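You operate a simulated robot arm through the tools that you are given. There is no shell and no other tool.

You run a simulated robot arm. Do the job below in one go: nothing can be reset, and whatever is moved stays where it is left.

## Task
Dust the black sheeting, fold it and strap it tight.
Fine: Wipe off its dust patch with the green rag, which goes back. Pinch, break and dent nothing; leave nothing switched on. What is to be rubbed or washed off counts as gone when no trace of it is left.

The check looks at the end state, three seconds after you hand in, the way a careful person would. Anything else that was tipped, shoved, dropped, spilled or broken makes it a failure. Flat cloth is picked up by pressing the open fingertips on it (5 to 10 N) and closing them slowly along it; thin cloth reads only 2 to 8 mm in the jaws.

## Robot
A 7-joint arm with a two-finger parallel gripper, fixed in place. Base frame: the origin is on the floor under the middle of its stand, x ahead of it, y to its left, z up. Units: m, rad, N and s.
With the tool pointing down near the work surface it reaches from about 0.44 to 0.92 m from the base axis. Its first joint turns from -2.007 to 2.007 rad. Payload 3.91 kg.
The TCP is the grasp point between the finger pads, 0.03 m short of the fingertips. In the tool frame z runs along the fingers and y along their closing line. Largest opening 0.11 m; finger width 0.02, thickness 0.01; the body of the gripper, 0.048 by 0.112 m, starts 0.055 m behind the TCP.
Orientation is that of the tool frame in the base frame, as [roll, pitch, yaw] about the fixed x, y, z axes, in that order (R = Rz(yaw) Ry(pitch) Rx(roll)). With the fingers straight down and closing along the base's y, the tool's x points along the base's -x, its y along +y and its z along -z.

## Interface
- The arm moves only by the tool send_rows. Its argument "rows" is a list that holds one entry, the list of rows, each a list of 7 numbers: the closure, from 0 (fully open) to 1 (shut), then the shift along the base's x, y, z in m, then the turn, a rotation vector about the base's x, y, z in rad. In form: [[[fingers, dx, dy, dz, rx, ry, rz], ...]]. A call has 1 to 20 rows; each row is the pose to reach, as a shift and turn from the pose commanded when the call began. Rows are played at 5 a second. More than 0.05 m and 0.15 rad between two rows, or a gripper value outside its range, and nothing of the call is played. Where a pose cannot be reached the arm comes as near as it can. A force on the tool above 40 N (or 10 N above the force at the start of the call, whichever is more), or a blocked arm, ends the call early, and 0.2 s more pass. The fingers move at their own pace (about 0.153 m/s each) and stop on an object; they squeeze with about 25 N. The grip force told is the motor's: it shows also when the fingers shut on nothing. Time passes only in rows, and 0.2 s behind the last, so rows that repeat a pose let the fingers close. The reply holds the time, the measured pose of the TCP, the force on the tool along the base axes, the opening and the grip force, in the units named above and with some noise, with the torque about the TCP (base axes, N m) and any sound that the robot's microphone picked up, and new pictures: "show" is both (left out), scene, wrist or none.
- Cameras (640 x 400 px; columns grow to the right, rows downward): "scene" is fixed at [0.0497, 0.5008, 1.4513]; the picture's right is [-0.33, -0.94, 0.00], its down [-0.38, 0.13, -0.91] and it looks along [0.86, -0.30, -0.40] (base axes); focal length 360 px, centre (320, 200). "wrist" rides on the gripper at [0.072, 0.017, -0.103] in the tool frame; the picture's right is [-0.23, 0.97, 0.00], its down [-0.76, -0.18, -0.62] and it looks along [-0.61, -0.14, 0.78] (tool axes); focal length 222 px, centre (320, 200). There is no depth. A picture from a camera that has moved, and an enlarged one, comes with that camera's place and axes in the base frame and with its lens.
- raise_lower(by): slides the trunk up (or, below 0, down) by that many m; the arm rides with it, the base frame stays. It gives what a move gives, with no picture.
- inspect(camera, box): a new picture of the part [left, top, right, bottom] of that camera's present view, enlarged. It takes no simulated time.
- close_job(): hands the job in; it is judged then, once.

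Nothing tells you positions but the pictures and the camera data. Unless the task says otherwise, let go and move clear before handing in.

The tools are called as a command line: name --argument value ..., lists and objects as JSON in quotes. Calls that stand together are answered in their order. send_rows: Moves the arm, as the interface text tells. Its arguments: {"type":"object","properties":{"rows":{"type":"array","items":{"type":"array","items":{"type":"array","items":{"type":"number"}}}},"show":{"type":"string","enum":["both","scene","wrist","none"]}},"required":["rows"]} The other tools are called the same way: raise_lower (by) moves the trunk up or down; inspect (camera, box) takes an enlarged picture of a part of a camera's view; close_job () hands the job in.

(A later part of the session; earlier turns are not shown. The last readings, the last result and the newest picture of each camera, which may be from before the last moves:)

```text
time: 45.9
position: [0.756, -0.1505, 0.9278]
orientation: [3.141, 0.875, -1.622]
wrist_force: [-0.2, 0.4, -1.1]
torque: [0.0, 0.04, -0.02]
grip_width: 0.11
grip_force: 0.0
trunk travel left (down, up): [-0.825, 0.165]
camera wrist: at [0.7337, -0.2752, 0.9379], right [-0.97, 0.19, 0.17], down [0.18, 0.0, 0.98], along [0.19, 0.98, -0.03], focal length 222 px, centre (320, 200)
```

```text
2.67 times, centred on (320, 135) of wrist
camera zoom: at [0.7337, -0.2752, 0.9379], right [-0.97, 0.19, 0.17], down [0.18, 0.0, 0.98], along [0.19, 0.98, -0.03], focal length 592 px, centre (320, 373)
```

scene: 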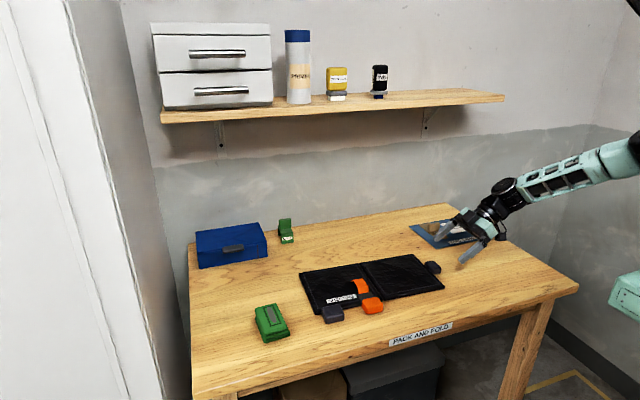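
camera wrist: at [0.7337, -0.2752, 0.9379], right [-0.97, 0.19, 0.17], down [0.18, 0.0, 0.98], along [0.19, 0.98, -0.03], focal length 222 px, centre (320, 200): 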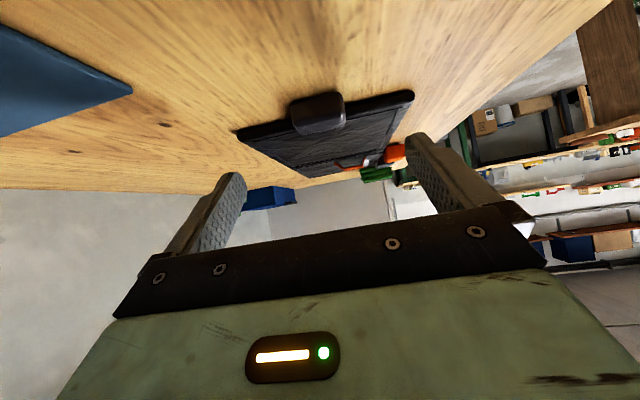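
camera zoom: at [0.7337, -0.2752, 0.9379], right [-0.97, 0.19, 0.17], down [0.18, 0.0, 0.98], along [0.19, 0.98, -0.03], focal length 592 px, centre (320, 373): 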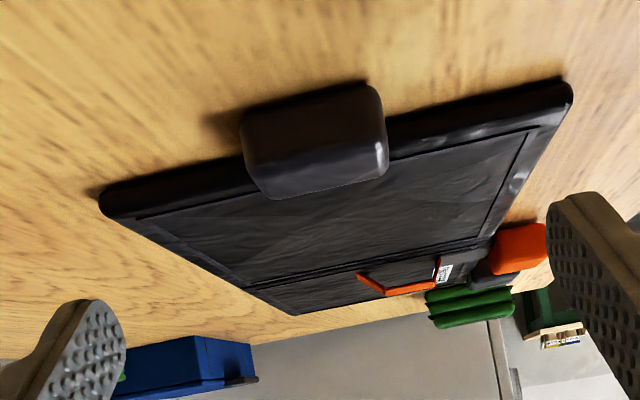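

From this low view I can see the strap's profile. I'll enlarge it.

inspect --camera "wrist" --box '[320, 130, 420, 190]'

inspect --camera "wrist" --box '[230, 80, 350, 160]'

```text
6.40 times, centred on (370, 160) of wrist
camera zoom: at [0.7337, -0.2752, 0.9379], right [-0.97, 0.19, 0.17], down [0.18, 0.0, 0.98], along [0.19, 0.98, -0.03], focal length 1422 px, centre (0, 456)
```

zoom: 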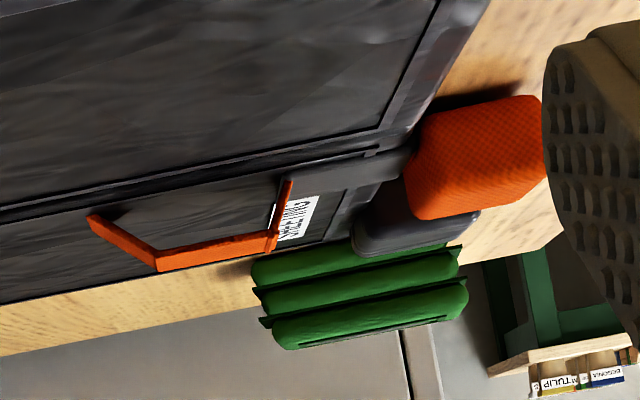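

```text
5.00 times, centred on (290, 120) of wrist
camera zoom: at [0.7337, -0.2752, 0.9379], right [-0.97, 0.19, 0.17], down [0.18, 0.0, 0.98], along [0.19, 0.98, -0.03], focal length 1111 px, centre (470, 600)
```

zoom: 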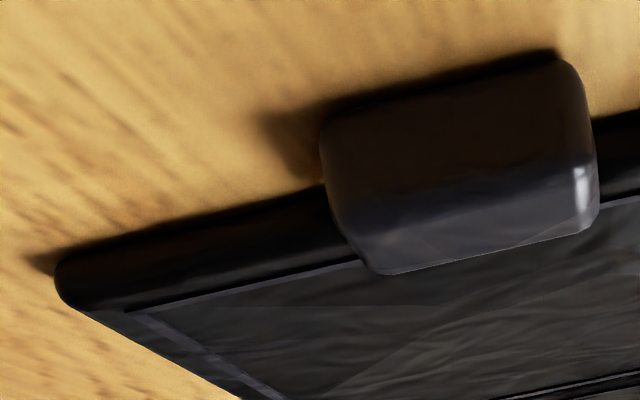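

The strap is a slack hump on the left panel that runs through a dark keeper to the orange pull block, so pulling that block toward the front should tighten it. Now I'll bring the tilted fingers around the tab.

send_rows --rows '[[[0, 0.0, 0.008, -0.0215, 0, 0, 0], [0, 0.0005, 0.02, -0.0315, 0, 0, 0], [0, 0.001, 0.03, -0.0398, 0, 0, 0], [0, 0.001, 0.0375, -0.0455, 0, 0, 0], [0, 0.001, 0.0375, -0.0455, 0, 0, 0]]]'

inspect --camera "scene" --box '[390, 230, 470, 290]'

inspect --camera "wrist" --box '[200, 60, 440, 210]'

```text
time: 47.1
position: [0.7581, -0.1131, 0.884]
orientation: [3.141, 0.876, -1.621]
wrist_force: [0.3, 0.6, -0.5]
torque: [0.0, -0.03, 0.0]
grip_width: 0.11
grip_force: 0.1
trunk travel left (down, up): [-0.825, 0.165]
camera wrist: at [0.7354, -0.2379, 0.8929], right [-0.97, 0.19, 0.17], down [0.18, 0.0, 0.98], along [0.19, 0.98, -0.04], focal length 222 px, centre (320, 200)
```

scene: 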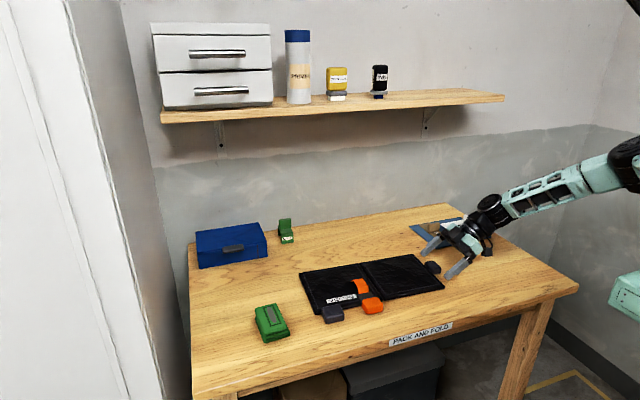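
wrist: 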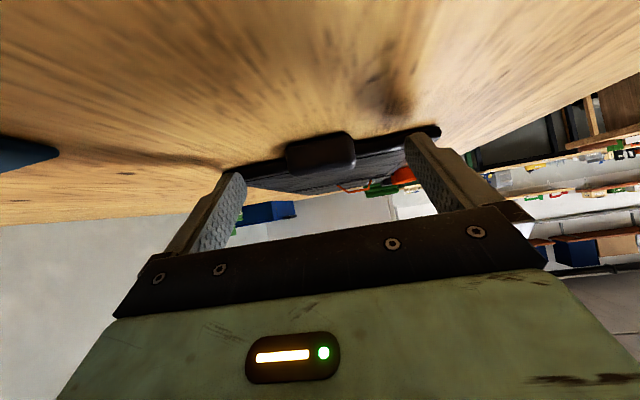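

```text
6.67 times, centred on (430, 260) of scene
camera zoom: at [0.0497, 0.5008, 1.4513], right [-0.33, -0.94, 0.0], down [-0.38, 0.13, -0.91], along [0.86, -0.3, -0.4], focal length 2399 px, centre (-413, -200)
```

zoom: 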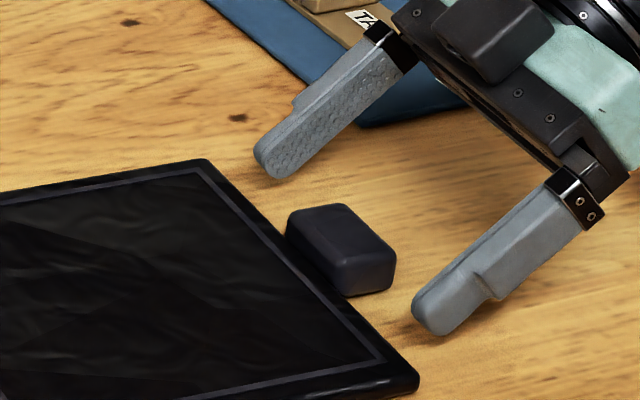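

```text
2.67 times, centred on (320, 135) of wrist
camera zoom: at [0.7354, -0.2379, 0.8929], right [-0.97, 0.19, 0.17], down [0.18, 0.0, 0.98], along [0.19, 0.98, -0.04], focal length 592 px, centre (320, 373)
```

zoom: 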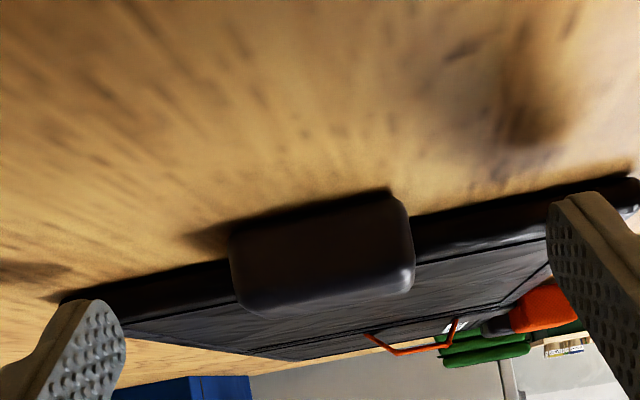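

The fingertips are level with the middle of the tab. I'll nudge in a little and close.

send_rows --rows '[[[0, 0.0, 0.0025, -0.0025, 0, 0, 0], [0.3, 0.0, 0.0025, -0.0025, 0, 0, 0], [0.5, 0.0, 0.0025, -0.0025, 0, 0, 0], [0.58, 0.0, 0.0025, -0.0025, 0, 0, 0], [0.65, 0.0, 0.0025, -0.0025, 0, 0, 0], [0.7, 0.0, 0.0025, -0.0025, 0, 0, 0], [0.7, 0.0, 0.0025, -0.0025, 0, 0, 0]]]'

inspect --camera "scene" --box '[390, 230, 470, 290]'

inspect --camera "wrist" --box '[200, 60, 440, 210]'

```text
time: 48.7
position: [0.7582, -0.1102, 0.8797]
orientation: [3.141, 0.875, -1.621]
wrist_force: [-0.9, 0.5, 0.0]
torque: [-0.06, 0.0, 0.2]
grip_width: 0.0437
grip_force: 25.2
trunk travel left (down, up): [-0.825, 0.165]
camera wrist: at [0.7352, -0.2353, 0.8902], right [-0.97, 0.19, 0.17], down [0.18, 0.0, 0.98], along [0.19, 0.98, -0.04], focal length 222 px, centre (320, 200)
```

scene: 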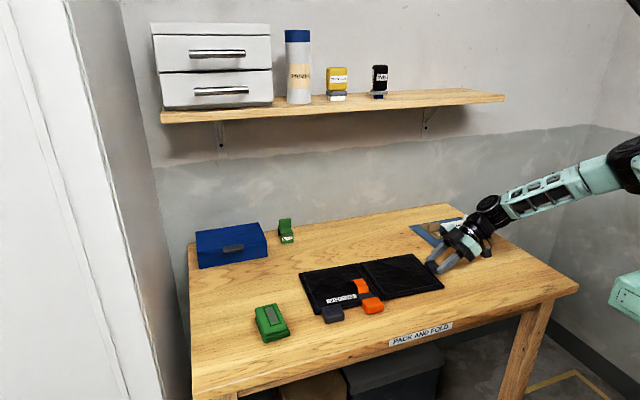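
wrist: 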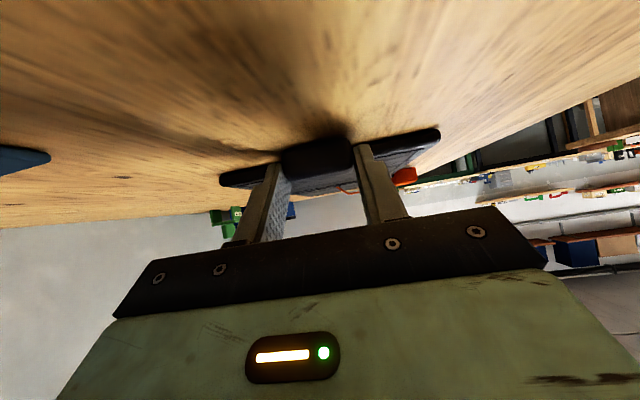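

```text
6.67 times, centred on (430, 260) of scene
camera zoom: at [0.0497, 0.5008, 1.4513], right [-0.33, -0.94, 0.0], down [-0.38, 0.13, -0.91], along [0.86, -0.3, -0.4], focal length 2399 px, centre (-413, -200)
```

zoom: 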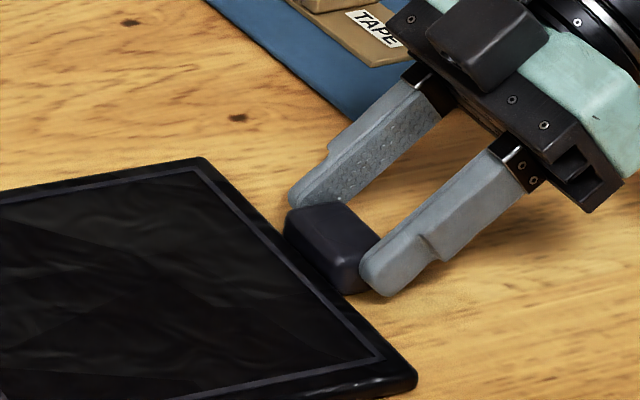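

```text
2.67 times, centred on (320, 135) of wrist
camera zoom: at [0.7352, -0.2353, 0.8902], right [-0.97, 0.19, 0.17], down [0.18, 0.0, 0.98], along [0.19, 0.98, -0.04], focal length 592 px, centre (320, 373)
```

zoom: 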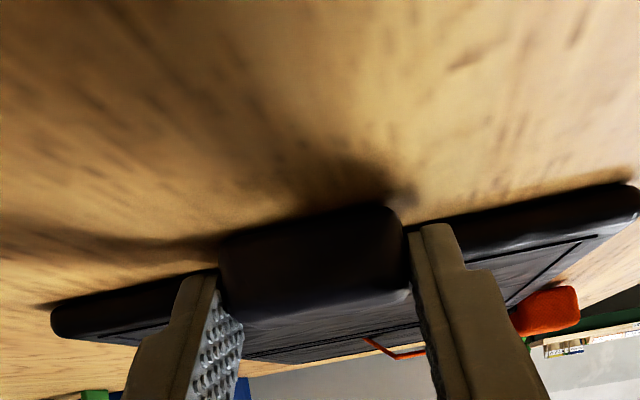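

The tab is held again with the tool leaning. I'll rotate it rigidly about the hinge line, first to 30°, and check that the left panel stays flat.

send_rows --rows '[[[0.7, 0.0002, 0.0044, 0.0281, -0.1448, 0.0072, 0], [0.7, 0.0006, 0.0125, 0.0554, -0.2817, 0.0141, 0], [0.7, 0.0012, 0.024, 0.0813, -0.4172, 0.0209, 0], [0.7, 0.0019, 0.0388, 0.1056, -0.5529, 0.0277, 0], [0.7, 0.0019, 0.0388, 0.1056, -0.5529, 0.0277, 0]]]'

inspect --camera "scene" --box '[290, 200, 470, 320]'

```text
time: 49.9
position: [0.7589, -0.0716, 0.9849]
orientation: [-3.142, 0.32, -1.621]
wrist_force: [-1.7, 0.1, -0.5]
torque: [0.1, 0.02, -0.05]
grip_width: 0.0439
grip_force: 24.9
trunk travel left (down, up): [-0.825, 0.165]
camera wrist: at [0.7379, -0.1721, 1.06], right [-0.96, 0.27, 0.07], down [0.2, 0.52, 0.83], along [0.18, 0.81, -0.55], focal length 222 px, centre (320, 200)
```

scene: 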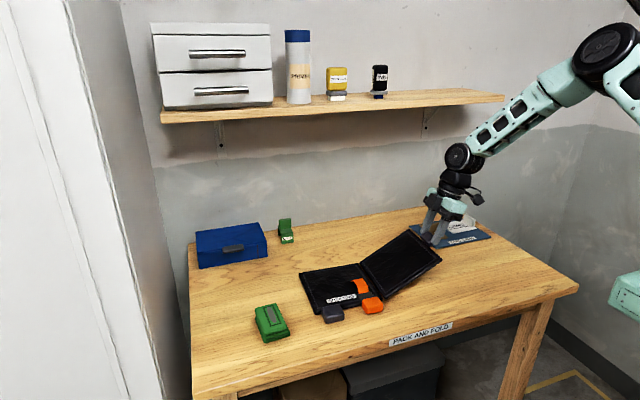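
wrist: 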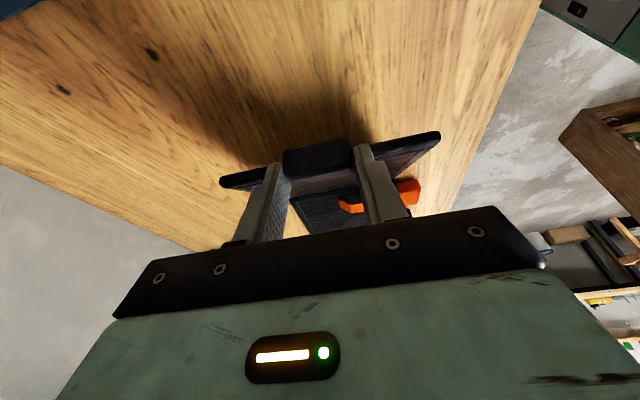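

```text
3.33 times, centred on (380, 260) of scene
camera zoom: at [0.0497, 0.5008, 1.4513], right [-0.33, -0.94, 0.0], down [-0.38, 0.13, -0.91], along [0.86, -0.3, -0.4], focal length 1199 px, centre (120, 0)
```

zoom: 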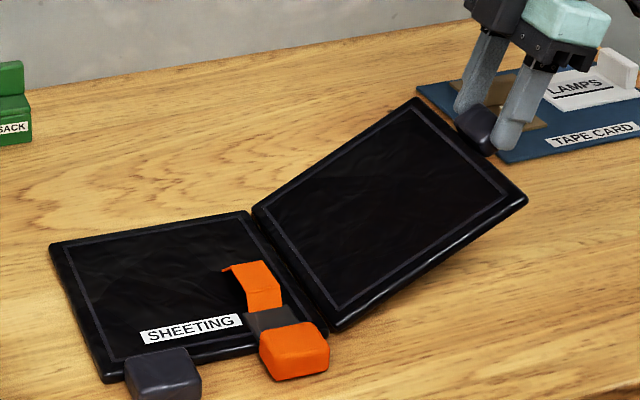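

It folds cleanly now with the left panel flat and almost no force. I'll continue to about 67°.

send_rows --rows '[[[0.7, 0.0009, 0.0179, 0.0221, -0.1307, 0.0065, 0], [0.7, 0.0019, 0.0384, 0.0417, -0.2617, 0.0131, 0], [0.7, 0.0031, 0.0614, 0.0584, -0.3925, 0.0196, 0], [0.7, 0.0043, 0.0864, 0.072, -0.523, 0.0262, 0], [0.7, 0.0056, 0.1129, 0.0822, -0.6537, 0.0327, 0], [0.7, 0.0056, 0.1129, 0.0822, -0.6537, 0.0327, 0]]]'

inspect --camera "scene" --box '[290, 180, 470, 320]'

```text
time: 51.3
position: [0.7651, 0.0419, 1.0679]
orientation: [-3.14, -0.336, -1.62]
wrist_force: [0.4, -0.7, 0.2]
torque: [-0.47, 0.13, 0.01]
grip_width: 0.0436
grip_force: 24.9
trunk travel left (down, up): [-0.825, 0.165]
camera wrist: at [0.7472, 0.0081, 1.1895], right [-0.96, 0.26, -0.07], down [0.22, 0.91, 0.34], along [0.16, 0.31, -0.94], focal length 222 px, centre (320, 200)
```

scene: 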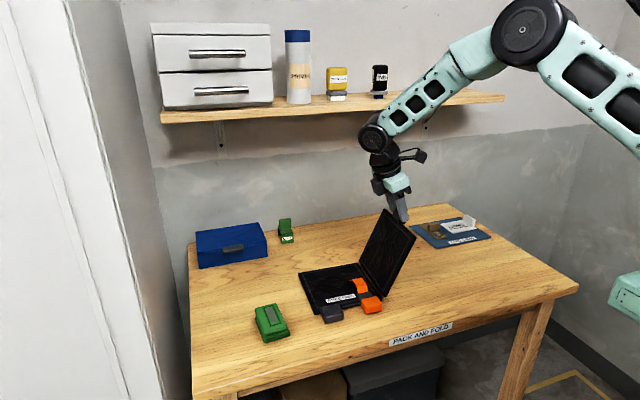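
wrist: 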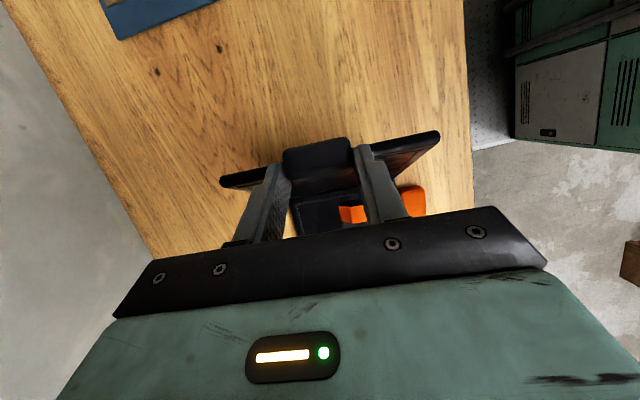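

```text
2.86 times, centred on (380, 250) of scene
camera zoom: at [0.0497, 0.5008, 1.4513], right [-0.33, -0.94, 0.0], down [-0.38, 0.13, -0.91], along [0.86, -0.3, -0.4], focal length 1028 px, centre (149, 57)
```

zoom: 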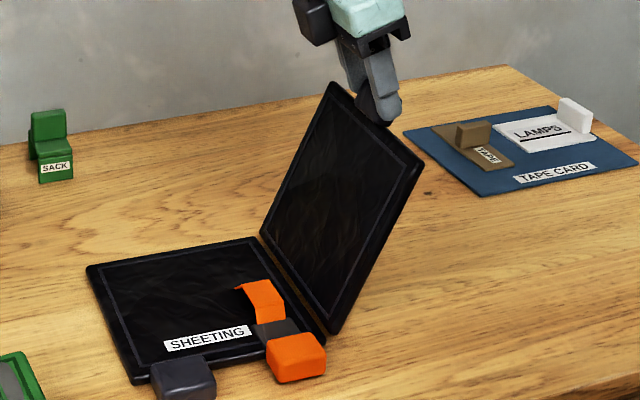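

The panel is at about 67° and everything else stays put. I'll carry on past vertical to about 105°.

send_rows --rows '[[[0.7, 0.0014, 0.0276, 0.0067, -0.1407, 0.007, 0], [0.7, 0.0028, 0.0558, 0.0097, -0.2817, 0.0141, 0], [0.7, 0.0042, 0.0842, 0.0089, -0.4225, 0.0211, 0], [0.7, 0.0056, 0.1123, 0.0045, -0.553, 0.0277, 0], [0.7, 0.007, 0.1395, -0.0035, -0.683, 0.0342, 0], [0.7, 0.007, 0.1395, -0.0035, -0.683, 0.0342, 0]]]'

inspect --camera "scene" --box '[250, 180, 430, 320]'

```text
time: 52.7
position: [0.7675, 0.1691, 1.0666]
orientation: [3.14, -0.976, -1.618]
wrist_force: [-1.6, -0.4, 0.6]
torque: [0.19, -0.12, 0.06]
grip_width: 0.0435
grip_force: 25.1
out of reach, approached as far as the arm can: row 5, 6
trunk travel left (down, up): [-0.825, 0.165]
camera wrist: at [0.7531, 0.215, 1.1843], right [-0.97, 0.18, -0.19], down [0.22, 0.93, -0.28], along [0.12, -0.31, -0.94], focal length 222 px, centre (320, 200)
```

scene: 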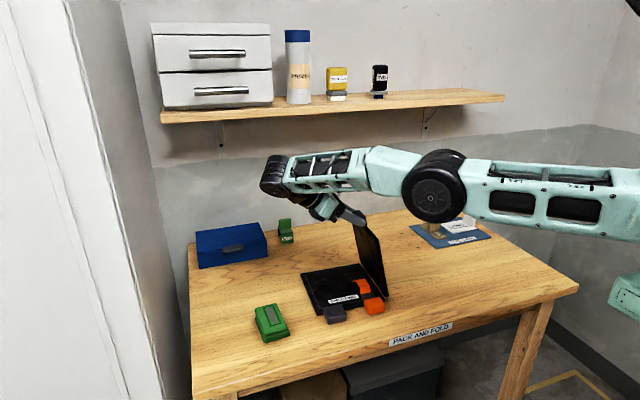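
wrist: 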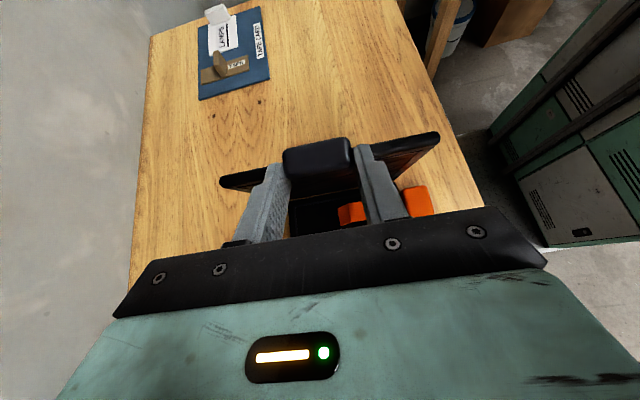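

```text
2.86 times, centred on (340, 250) of scene
camera zoom: at [0.0497, 0.5008, 1.4513], right [-0.33, -0.94, 0.0], down [-0.38, 0.13, -0.91], along [0.86, -0.3, -0.4], focal length 1028 px, centre (263, 57)
```

zoom: 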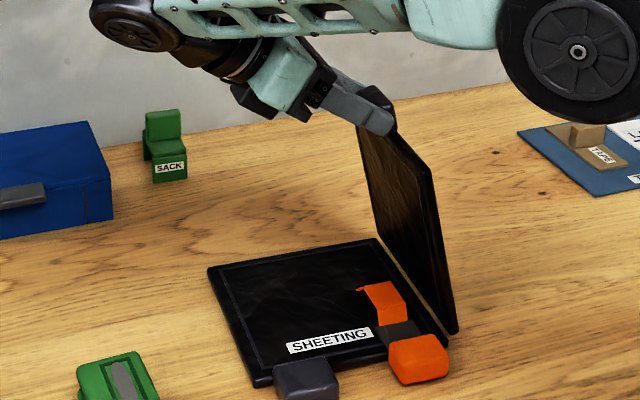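

The arm reached its tilt limit with the panel just past vertical, at about 101°. I'll send a hold row to see where the commanded pose now stands before easing it down.

send_rows --rows '[[[0.7, 0, 0, 0, 0, 0, 0]]]' --show "none"

```text
time: 53.1
position: [0.7668, 0.1696, 1.0671]
orientation: [3.139, -0.974, -1.62]
wrist_force: [-1.1, 1.3, 1.0]
torque: [0.26, 0.13, 0.12]
grip_width: 0.0438
grip_force: 24.5
trunk travel left (down, up): [-0.825, 0.165]
```

The commanded pose matches the measured one. I'll ease the flap a little further while un-tilting the tool, letting the tab slip in the pads, and watch that the sheet doesn't slide.

send_rows --rows '[[[0.7, 0.0005, 0.011, -0.0025, 0.035, -0.0017, 0], [0.7, 0.0011, 0.0225, -0.0046, 0.07, -0.0035, 0], [0.7, 0.0016, 0.033, -0.009, 0.105, -0.0052, 0], [0.7, 0.0022, 0.0438, -0.0132, 0.1394, -0.007, 0], [0.7, 0.0022, 0.0438, -0.0132, 0.1394, -0.007, 0]]]'

inspect --camera "scene" --box '[250, 180, 430, 320]'

```text
time: 54.3
position: [0.7508, 0.202, 1.056]
orientation: [-3.136, -0.876, -1.626]
wrist_force: [4.8, 5.2, 16.7]
torque: [-0.36, -0.1, 0.13]
grip_width: 0.0437
grip_force: 25.0
out of reach, approached as far as the arm can: row 1, 2, 3, 4, 5
trunk travel left (down, up): [-0.825, 0.165]
camera wrist: at [0.7368, 0.2353, 1.1767], right [-0.96, 0.19, -0.18], down [0.23, 0.96, -0.19], along [0.13, -0.22, -0.97], focal length 222 px, centre (320, 200)
```

scene: 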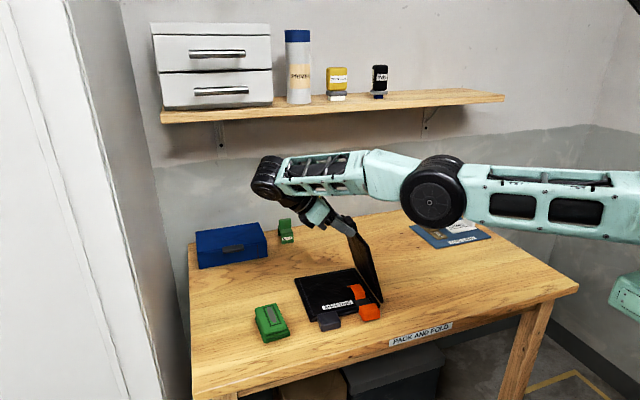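
wrist: 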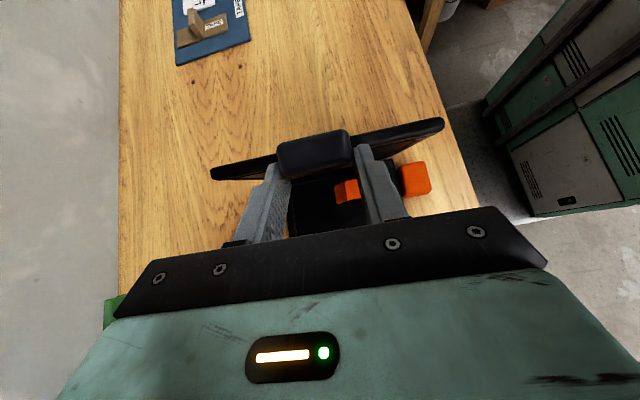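

```text
2.86 times, centred on (340, 250) of scene
camera zoom: at [0.0497, 0.5008, 1.4513], right [-0.33, -0.94, 0.0], down [-0.38, 0.13, -0.91], along [0.86, -0.3, -0.4], focal length 1028 px, centre (263, 57)
```

zoom: 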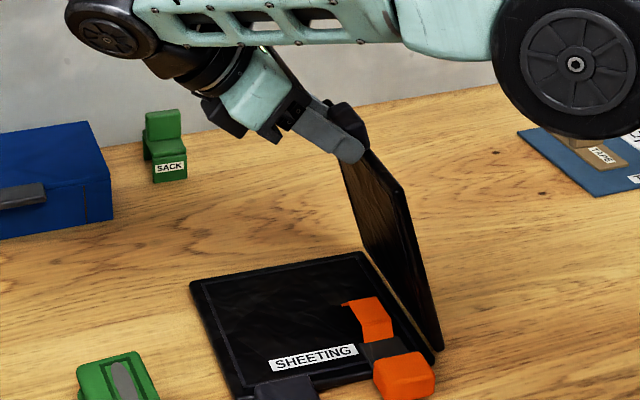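

The arm ran out of reach at this tilt and dragged the sheet about 2 cm toward the front, still flat on the table. I'll un-tilt the tool in place to get back within reach before going on.

send_rows --rows '[[[0.7, 0.0, -0.0022, 0.0025, 0.12, -0.006, 0], [0.7, 0.0, -0.0045, 0.0045, 0.24, -0.012, 0], [0.7, 0.0, -0.0067, 0.0065, 0.36, -0.018, 0], [0.7, 0.0, -0.0067, 0.0065, 0.36, -0.018, 0]]]'

inspect --camera "scene" --box '[250, 180, 430, 320]'

```text
time: 55.3
position: [0.7503, 0.1933, 1.0613]
orientation: [-3.14, -0.514, -1.62]
wrist_force: [-0.4, -3.3, 2.2]
torque: [-0.72, -0.03, 0.0]
grip_width: 0.0436
grip_force: 24.6
trunk travel left (down, up): [-0.825, 0.165]
camera wrist: at [0.7348, 0.1832, 1.1848], right [-0.96, 0.25, -0.11], down [0.23, 0.96, 0.17], along [0.15, 0.14, -0.98], focal length 222 px, centre (320, 200)
```

scene: 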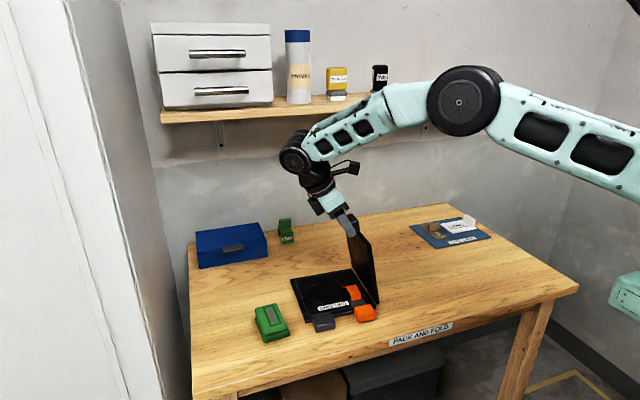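
wrist: 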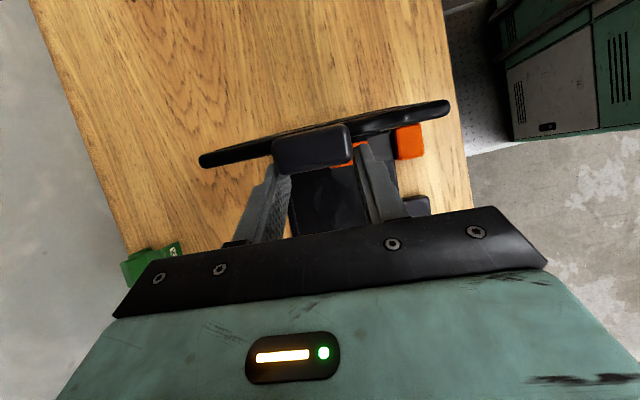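

```text
2.86 times, centred on (340, 250) of scene
camera zoom: at [0.0497, 0.5008, 1.4513], right [-0.33, -0.94, 0.0], down [-0.38, 0.13, -0.91], along [0.86, -0.3, -0.4], focal length 1028 px, centre (263, 57)
```

zoom: 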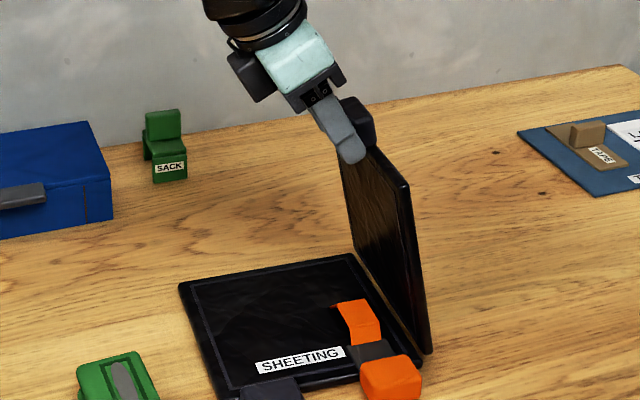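

The tool is back within reach, but the sheet slid about 1 cm left while the pads slipped. I'll move the flap over along its arc with a slight downward press at the hinge so the sheet doesn't slide further.

send_rows --rows '[[[0.7, 0.0008, 0.0085, -0.0035, 0, 0, 0], [0.7, 0.0008, 0.017, -0.0055, 0, 0, 0], [0.7, 0.0016, 0.0327, -0.0114, 0, 0, 0], [0.7, 0.0024, 0.0478, -0.0192, 0, 0, 0], [0.7, 0.0024, 0.0478, -0.0192, 0, 0, 0]]]'

inspect --camera "scene" --box '[250, 180, 430, 340]'

```text
time: 56.5
position: [0.7529, 0.2419, 1.0397]
orientation: [3.14, -0.517, -1.62]
wrist_force: [0.6, -1.2, 1.5]
torque: [-0.43, -0.02, 0.13]
grip_width: 0.0436
grip_force: 24.8
trunk travel left (down, up): [-0.825, 0.165]
camera wrist: at [0.7372, 0.2317, 1.1656], right [-0.96, 0.25, -0.11], down [0.23, 0.96, 0.17], along [0.15, 0.13, -0.98], focal length 222 px, centre (320, 200)
```

scene: 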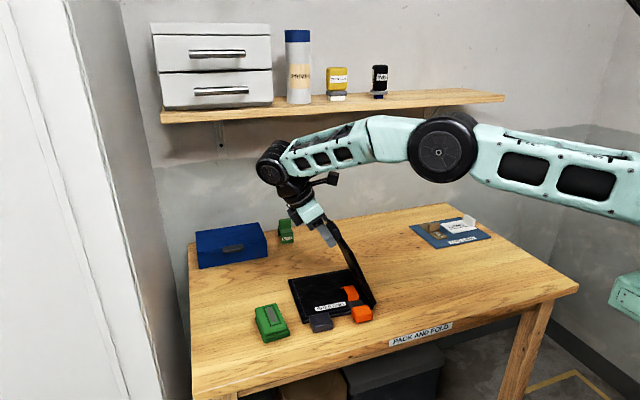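
wrist: 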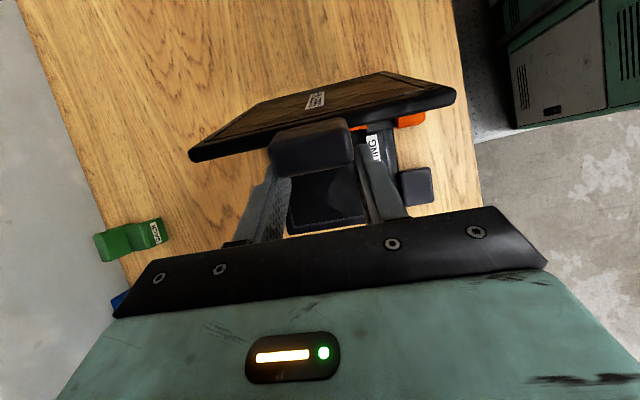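

```text
2.50 times, centred on (340, 260) of scene
camera zoom: at [0.0497, 0.5008, 1.4513], right [-0.33, -0.94, 0.0], down [-0.38, 0.13, -0.91], along [0.86, -0.3, -0.4], focal length 900 px, centre (270, 50)
```

zoom: 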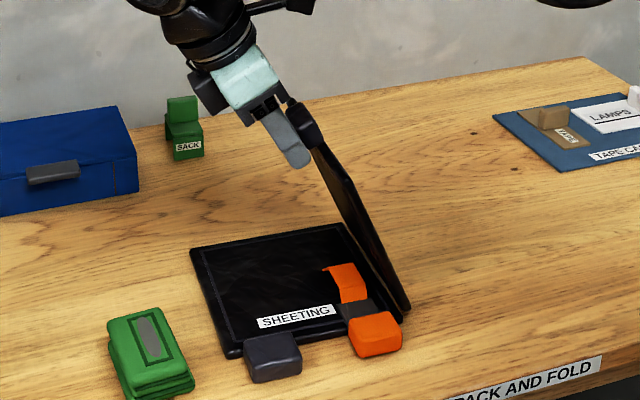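

The flap leans over at about 120° and the sheet barely moved. I'll continue down the arc to about 150°.

send_rows --rows '[[[0.7, 0.0007, 0.0143, -0.0082, 0, 0, 0], [0.7, 0.0014, 0.0278, -0.0185, 0, 0, 0], [0.7, 0.002, 0.0404, -0.03, 0, 0, 0], [0.7, 0.0026, 0.0519, -0.0426, 0, 0, 0], [0.7, 0.0031, 0.0617, -0.0553, 0.035, -0.0017, 0], [0.7, 0.0035, 0.0702, -0.0687, 0.0785, -0.0039, 0], [0.7, 0.0035, 0.0702, -0.0687, 0.0785, -0.0039, 0]]]'

inspect --camera "scene" --box '[250, 200, 430, 340]'

```text
time: 58.1
position: [0.7311, 0.2912, 0.9741]
orientation: [3.141, -0.437, -1.622]
wrist_force: [-0.9, 0.6, 0.7]
torque: [0.0, 0.01, 0.0]
grip_width: 0.0332
grip_force: 0.0
out of reach, approached as far as the arm can: row 2, 3, 4, 5, 6, 7
trunk travel left (down, up): [-0.825, 0.165]
camera wrist: at [0.7139, 0.2705, 1.0986], right [-0.96, 0.25, -0.1], down [0.23, 0.94, 0.24], along [0.15, 0.21, -0.97], focal length 222 px, centre (320, 200)
```

scene: 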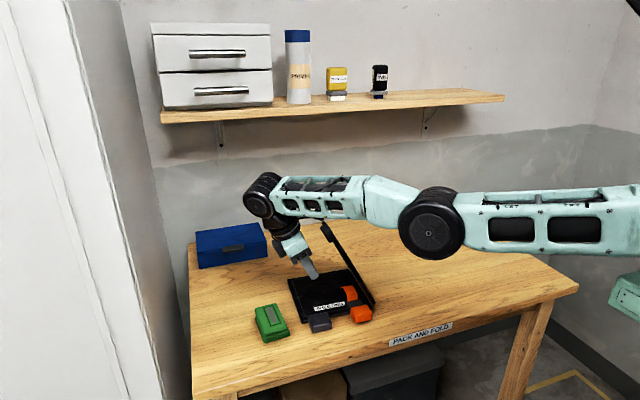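
wrist: 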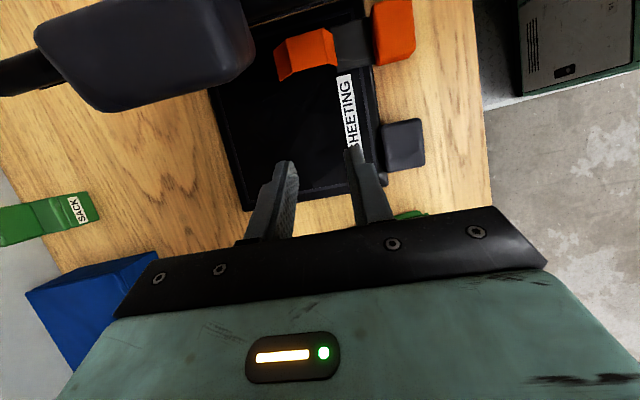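

```text
2.86 times, centred on (340, 270) of scene
camera zoom: at [0.0497, 0.5008, 1.4513], right [-0.33, -0.94, 0.0], down [-0.38, 0.13, -0.91], along [0.86, -0.3, -0.4], focal length 1028 px, centre (263, 0)
```

zoom: 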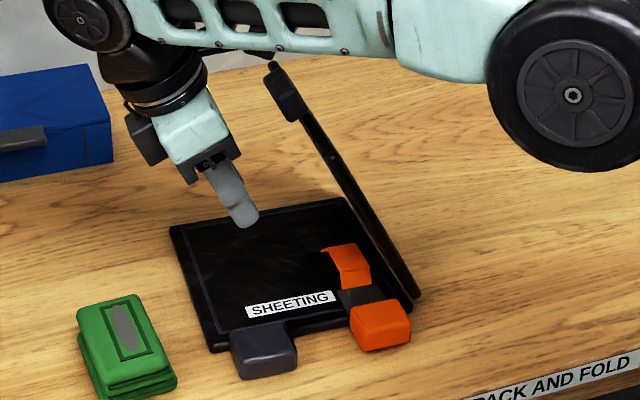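

The arm hit its reach limit and the tab slipped out of the fingers, but the flap stayed up at about 125°. I need to know whether hinge friction holds it or it leans on the camera housing.

inspect --camera "scene" --box '[290, 200, 360, 260]'

inspect --camera "wrist" --box '[0, 0, 320, 200]'

```text
6.67 times, centred on (325, 230) of scene
camera zoom: at [0.0497, 0.5008, 1.4513], right [-0.33, -0.94, 0.0], down [-0.38, 0.13, -0.91], along [0.86, -0.3, -0.4], focal length 2399 px, centre (287, 0)
```

zoom: 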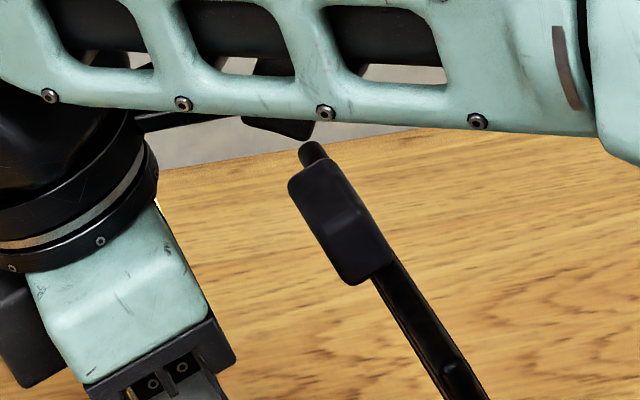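

```text
2.00 times, centred on (160, 100) of wrist
camera zoom: at [0.7139, 0.2705, 1.0986], right [-0.96, 0.25, -0.1], down [0.23, 0.94, 0.24], along [0.15, 0.21, -0.97], focal length 444 px, centre (640, 400)
```

zoom: 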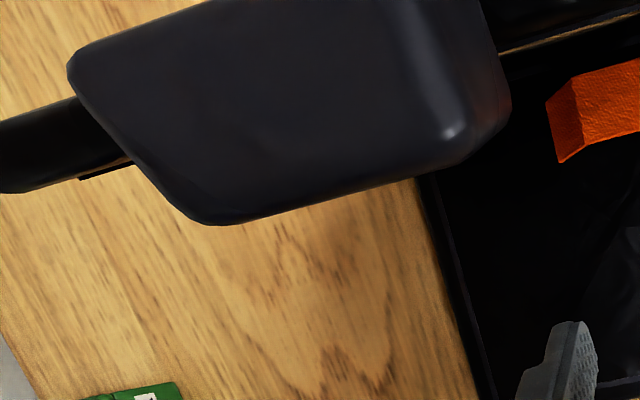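

The flap holds itself, so the hinge has friction. I'll take the gripper out from under it, un-tilt, and then push the flap closed from the outside with closed fingertips.

send_rows --rows '[[[0.7, 0.0, 0.01, 0.02, 0, 0, 0], [0.7, -0.005, 0.02, 0.05, 0.05, -0.0025, 0], [0.7, -0.01, 0.03, 0.085, 0.14, -0.007, 0], [0.7, -0.01, 0.03, 0.12, 0.24, -0.012, 0], [0.7, -0.01, 0.03, 0.15, 0.34, -0.017, 0], [0.7, -0.01, 0.03, 0.17, 0.437, -0.022, 0], [0.7, -0.01, 0.03, 0.17, 0.437, -0.022, 0]]]'

inspect --camera "scene" --box '[270, 210, 430, 340]'

```text
time: 59.7
position: [0.7215, 0.3207, 1.1473]
orientation: [-3.141, 0.0, -1.621]
wrist_force: [-0.4, 0.9, -0.4]
torque: [0.01, -0.01, -0.02]
grip_width: 0.0332
grip_force: 0.1
out of reach, approached as far as the arm can: row 1
trunk travel left (down, up): [-0.825, 0.165]
camera wrist: at [0.7012, 0.2501, 1.2492], right [-0.96, 0.28, 0.0], down [0.22, 0.75, 0.62], along [0.17, 0.6, -0.78], focal length 222 px, centre (320, 200)
```

scene: 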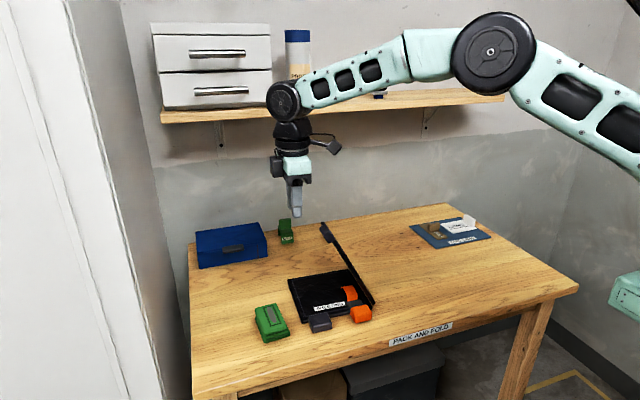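
wrist: 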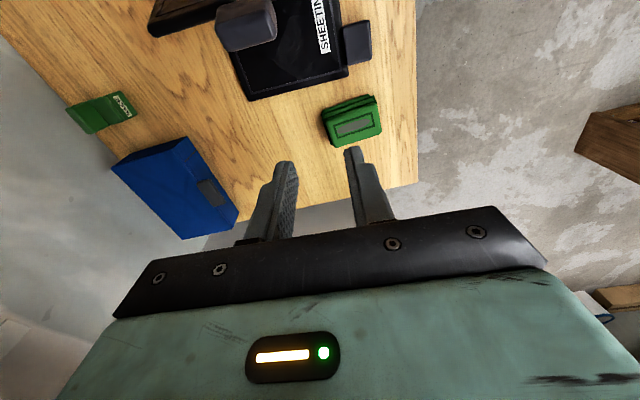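

```text
3.08 times, centred on (350, 275) of scene
camera zoom: at [0.0497, 0.5008, 1.4513], right [-0.33, -0.94, 0.0], down [-0.38, 0.13, -0.91], along [0.86, -0.3, -0.4], focal length 1107 px, centre (228, -31)
```

zoom: 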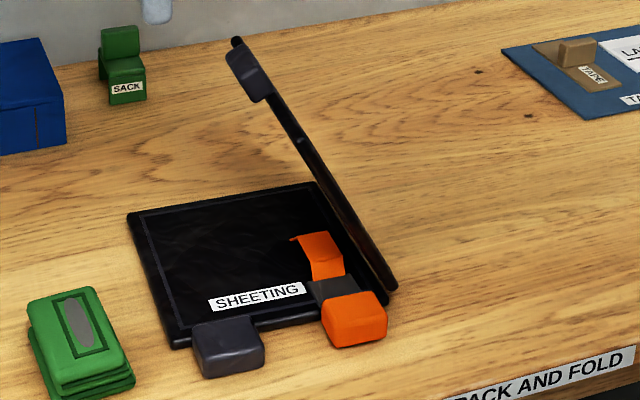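

The flap stands on its own and the whole sheet has slid about 4 cm left and 1 cm forward. I'll turn the gripper back to its normal yaw, then nudge the sheet to the right by its left edge so the folded tab will clear the rag.

send_rows --rows '[[[0.8, 0.003, 0.002, 0, 0, 0, -0.131], [1, 0.006, 0.004, 0, 0, 0, -0.262], [1, 0.009, 0.006, 0, 0, 0, -0.393], [1, 0.012, 0.008, 0, 0, 0, -0.524], [1, 0.015, 0.01, 0, 0, 0, -0.655], [1, 0.018, 0.012, 0, 0, 0, -0.785], [1, 0.021, 0.014, 0, 0, 0, -0.916], [1, 0.024, 0.016, 0, 0, 0, -1.047], [1, 0.027, 0.018, 0, 0, 0, -1.178], [1, 0.03, 0.02, 0, 0, 0, -1.309], [1, 0.035, 0.023, 0, 0, 0, -1.44], [1, 0.039, 0.026, 0, 0, 0, -1.57], [1, 0.039, 0.026, 0, 0, 0, -1.57]]]'

inspect --camera "wrist" --box '[120, 0, 440, 200]'

```text
time: 62.5
position: [0.7606, 0.3467, 1.1461]
orientation: [-3.141, -0.001, 3.092]
wrist_force: [0.3, -0.1, 0.6]
torque: [-0.02, -0.06, 0.03]
grip_width: 0.0001
grip_force: 24.7
trunk travel left (down, up): [-0.825, 0.165]
camera wrist: at [0.6894, 0.3673, 1.2488], right [0.28, 0.96, 0.0], down [0.75, -0.22, 0.62], along [0.6, -0.17, -0.78], focal length 222 px, centre (320, 200)
```

scene: 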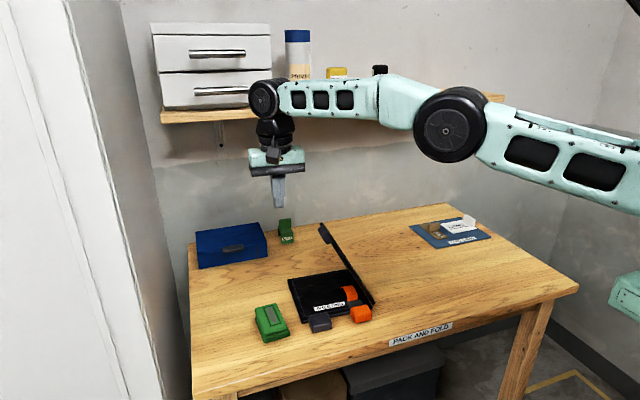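
wrist: 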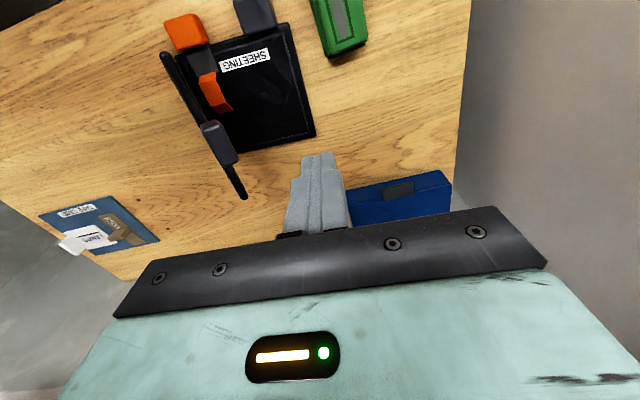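

```text
2.00 times, centred on (280, 100) of wrist
camera zoom: at [0.6894, 0.3673, 1.2488], right [0.28, 0.96, 0.0], down [0.75, -0.22, 0.62], along [0.6, -0.17, -0.78], focal length 444 px, centre (400, 400)
```

zoom: 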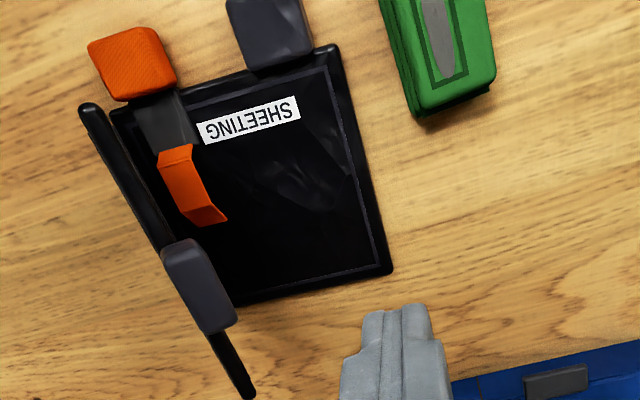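

Clear view: the sheet's left edge is at y ≈ 0.32 and the rag's nearest corner at about (0.733, 0.370). I'll lower the closed fingers between them and slide the sheet back toward -y.

send_rows --rows '[[[1, 0, 0, -0.045, 0, 0, 0], [1, 0, 0, -0.09, 0, 0, 0], [1, 0, 0, -0.135, 0, 0, 0], [1, 0, 0, -0.18, 0, 0, 0], [1, 0, 0, -0.22, 0, 0, 0], [1, 0, 0, -0.245, 0, 0, 0], [1, 0, 0, -0.259, 0, 0, 0], [1, 0, 0, -0.259, 0, 0, 0]]]'

inspect --camera "scene" --box '[240, 210, 400, 340]'

```text
time: 64.3
position: [0.7535, 0.342, 0.8888]
orientation: [-3.141, 0.0, 3.093]
wrist_force: [0.4, 0.5, 0.3]
torque: [0.01, 0.0, 0.02]
grip_width: 0.0003
grip_force: 24.9
out of reach, approached as far as the arm can: row 6, 7, 8
trunk travel left (down, up): [-0.825, 0.165]
camera wrist: at [0.6827, 0.3619, 0.9915], right [0.27, 0.96, 0.0], down [0.75, -0.22, 0.62], along [0.6, -0.17, -0.78], focal length 222 px, centre (320, 200)
```

scene: 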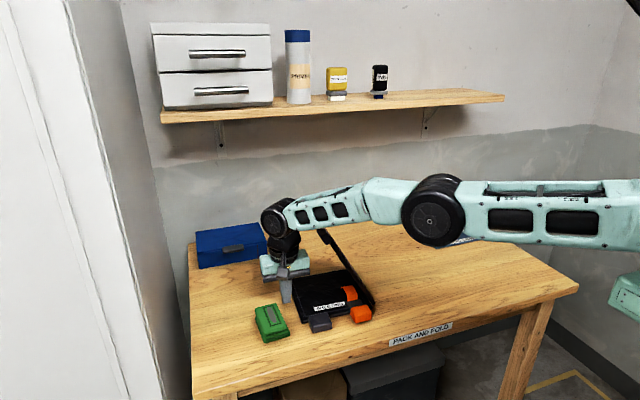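
wrist: 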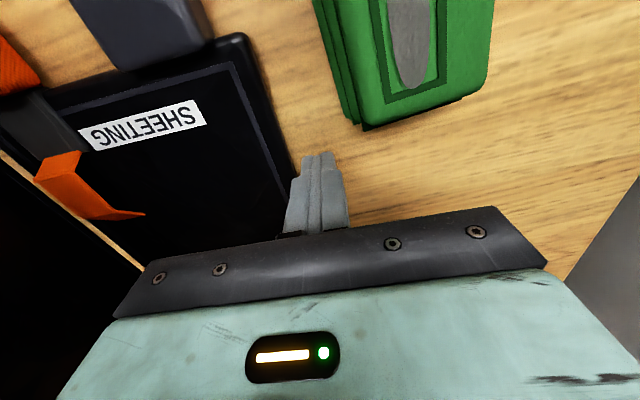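

```text
3.08 times, centred on (320, 275) of scene
camera zoom: at [0.0497, 0.5008, 1.4513], right [-0.33, -0.94, 0.0], down [-0.38, 0.13, -0.91], along [0.86, -0.3, -0.4], focal length 1107 px, centre (320, -31)
```

zoom: 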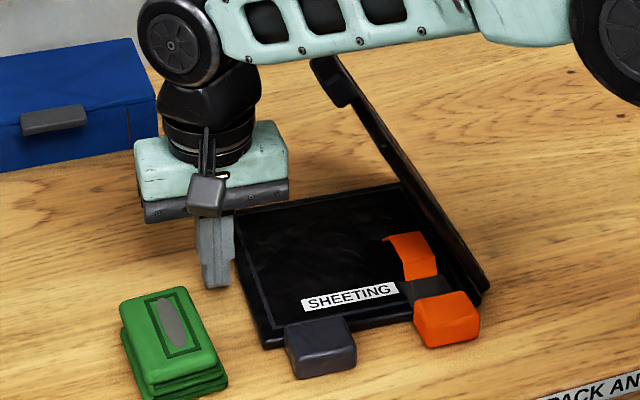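

The fingers are down between sheet and rag. I'll push the sheet gently to the right by about 3 cm.

send_rows --rows '[[[1, 0.0, -0.006, 0, 0, 0, 0], [1, 0.0, -0.012, 0, 0, 0, 0], [1, 0.0, -0.018, 0, 0, 0, 0], [1, 0.0, -0.024, 0, 0, 0, 0], [1, 0.0, -0.03, 0, 0, 0, 0], [1, 0.0, -0.036, 0, 0, 0, 0], [1, 0.0, -0.042, 0, 0, 0, 0], [1, 0.0, -0.046, 0, 0, 0, 0], [1, 0.0, -0.046, 0, 0, 0, 0]]]'

inspect --camera "scene" --box '[240, 210, 400, 340]'

```text
time: 66.3
position: [0.7528, 0.2959, 0.8887]
orientation: [-3.141, -0.001, 3.092]
wrist_force: [-0.6, 2.6, 0.4]
torque: [0.08, 0.01, -0.02]
grip_width: 0.0
grip_force: 25.2
trunk travel left (down, up): [-0.825, 0.165]
camera wrist: at [0.6828, 0.3161, 0.992], right [0.27, 0.96, 0.0], down [0.75, -0.22, 0.62], along [0.6, -0.17, -0.78], focal length 222 px, centre (320, 200)
```

scene: 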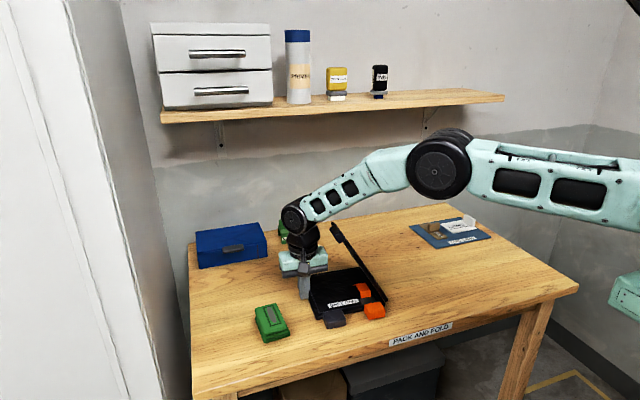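
wrist: 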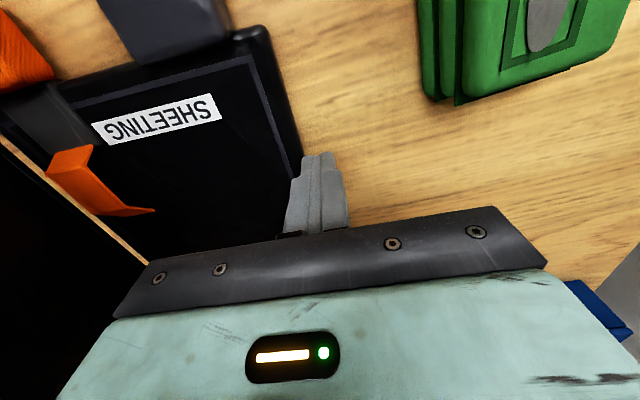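

```text
3.08 times, centred on (320, 275) of scene
camera zoom: at [0.0497, 0.5008, 1.4513], right [-0.33, -0.94, 0.0], down [-0.38, 0.13, -0.91], along [0.86, -0.3, -0.4], focal length 1107 px, centre (320, -31)
```

zoom: 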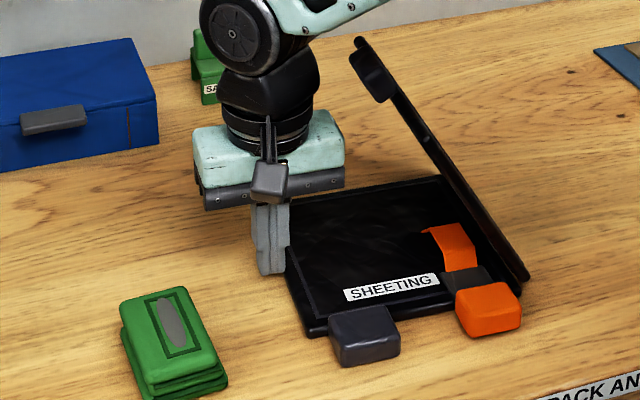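

The sheet is back near its original place with the flap still standing. I'll go up and over to the right side of the flap.

send_rows --rows '[[[1, 0, 0.008, 0.03, 0, 0, 0], [1, 0, 0.01, 0.075, 0, 0, 0], [1, 0, 0.01, 0.12, 0, 0, 0], [1, 0, 0.01, 0.165, 0, 0, 0], [1, 0, 0.01, 0.21, 0, 0, 0], [1, 0, 0.0, 0.245, 0, 0, 0], [1, 0, -0.045, 0.25, 0, 0, 0], [1, 0, -0.09, 0.25, 0, 0, 0], [1, 0, -0.135, 0.25, 0, 0, 0], [1, 0, -0.17, 0.25, 0, 0, 0], [1, -0.003, -0.18, 0.22, 0, 0, 0], [1, -0.003, -0.18, 0.18, 0, 0, 0], [1, -0.003, -0.18, 0.155, 0, 0, 0], [1, -0.003, -0.18, 0.155, 0, 0, 0]]]'

inspect --camera "scene" --box '[290, 190, 450, 340]'

```text
time: 69.3
position: [0.7513, 0.115, 1.0425]
orientation: [-3.14, 0.001, 3.094]
wrist_force: [0.5, -0.3, -0.7]
torque: [0.01, 0.01, 0.02]
grip_width: 0.0
grip_force: 24.6
trunk travel left (down, up): [-0.825, 0.165]
camera wrist: at [0.6804, 0.1355, 1.1455], right [0.27, 0.96, 0.0], down [0.75, -0.22, 0.62], along [0.6, -0.17, -0.78], focal length 222 px, centre (320, 200)
```

scene: 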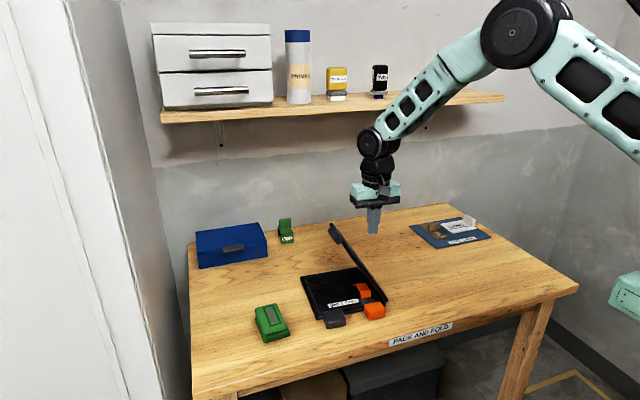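
wrist: 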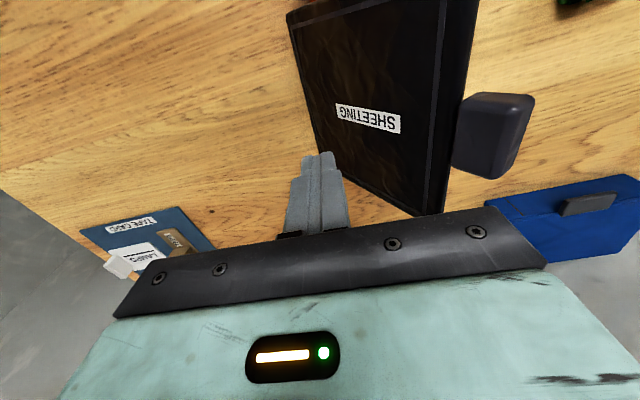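

```text
2.67 times, centred on (370, 265) of scene
camera zoom: at [0.0497, 0.5008, 1.4513], right [-0.33, -0.94, 0.0], down [-0.38, 0.13, -0.91], along [0.86, -0.3, -0.4], focal length 960 px, centre (187, 27)
```

zoom: 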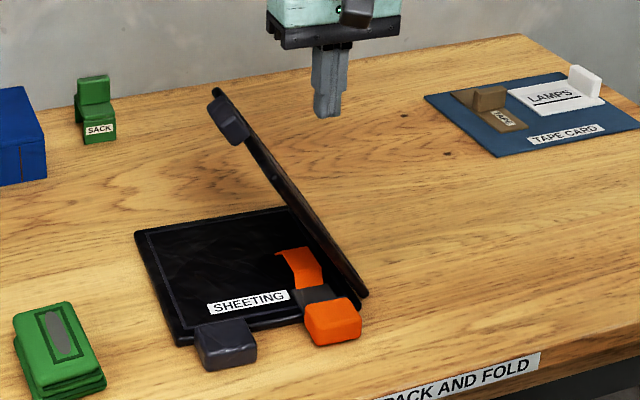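

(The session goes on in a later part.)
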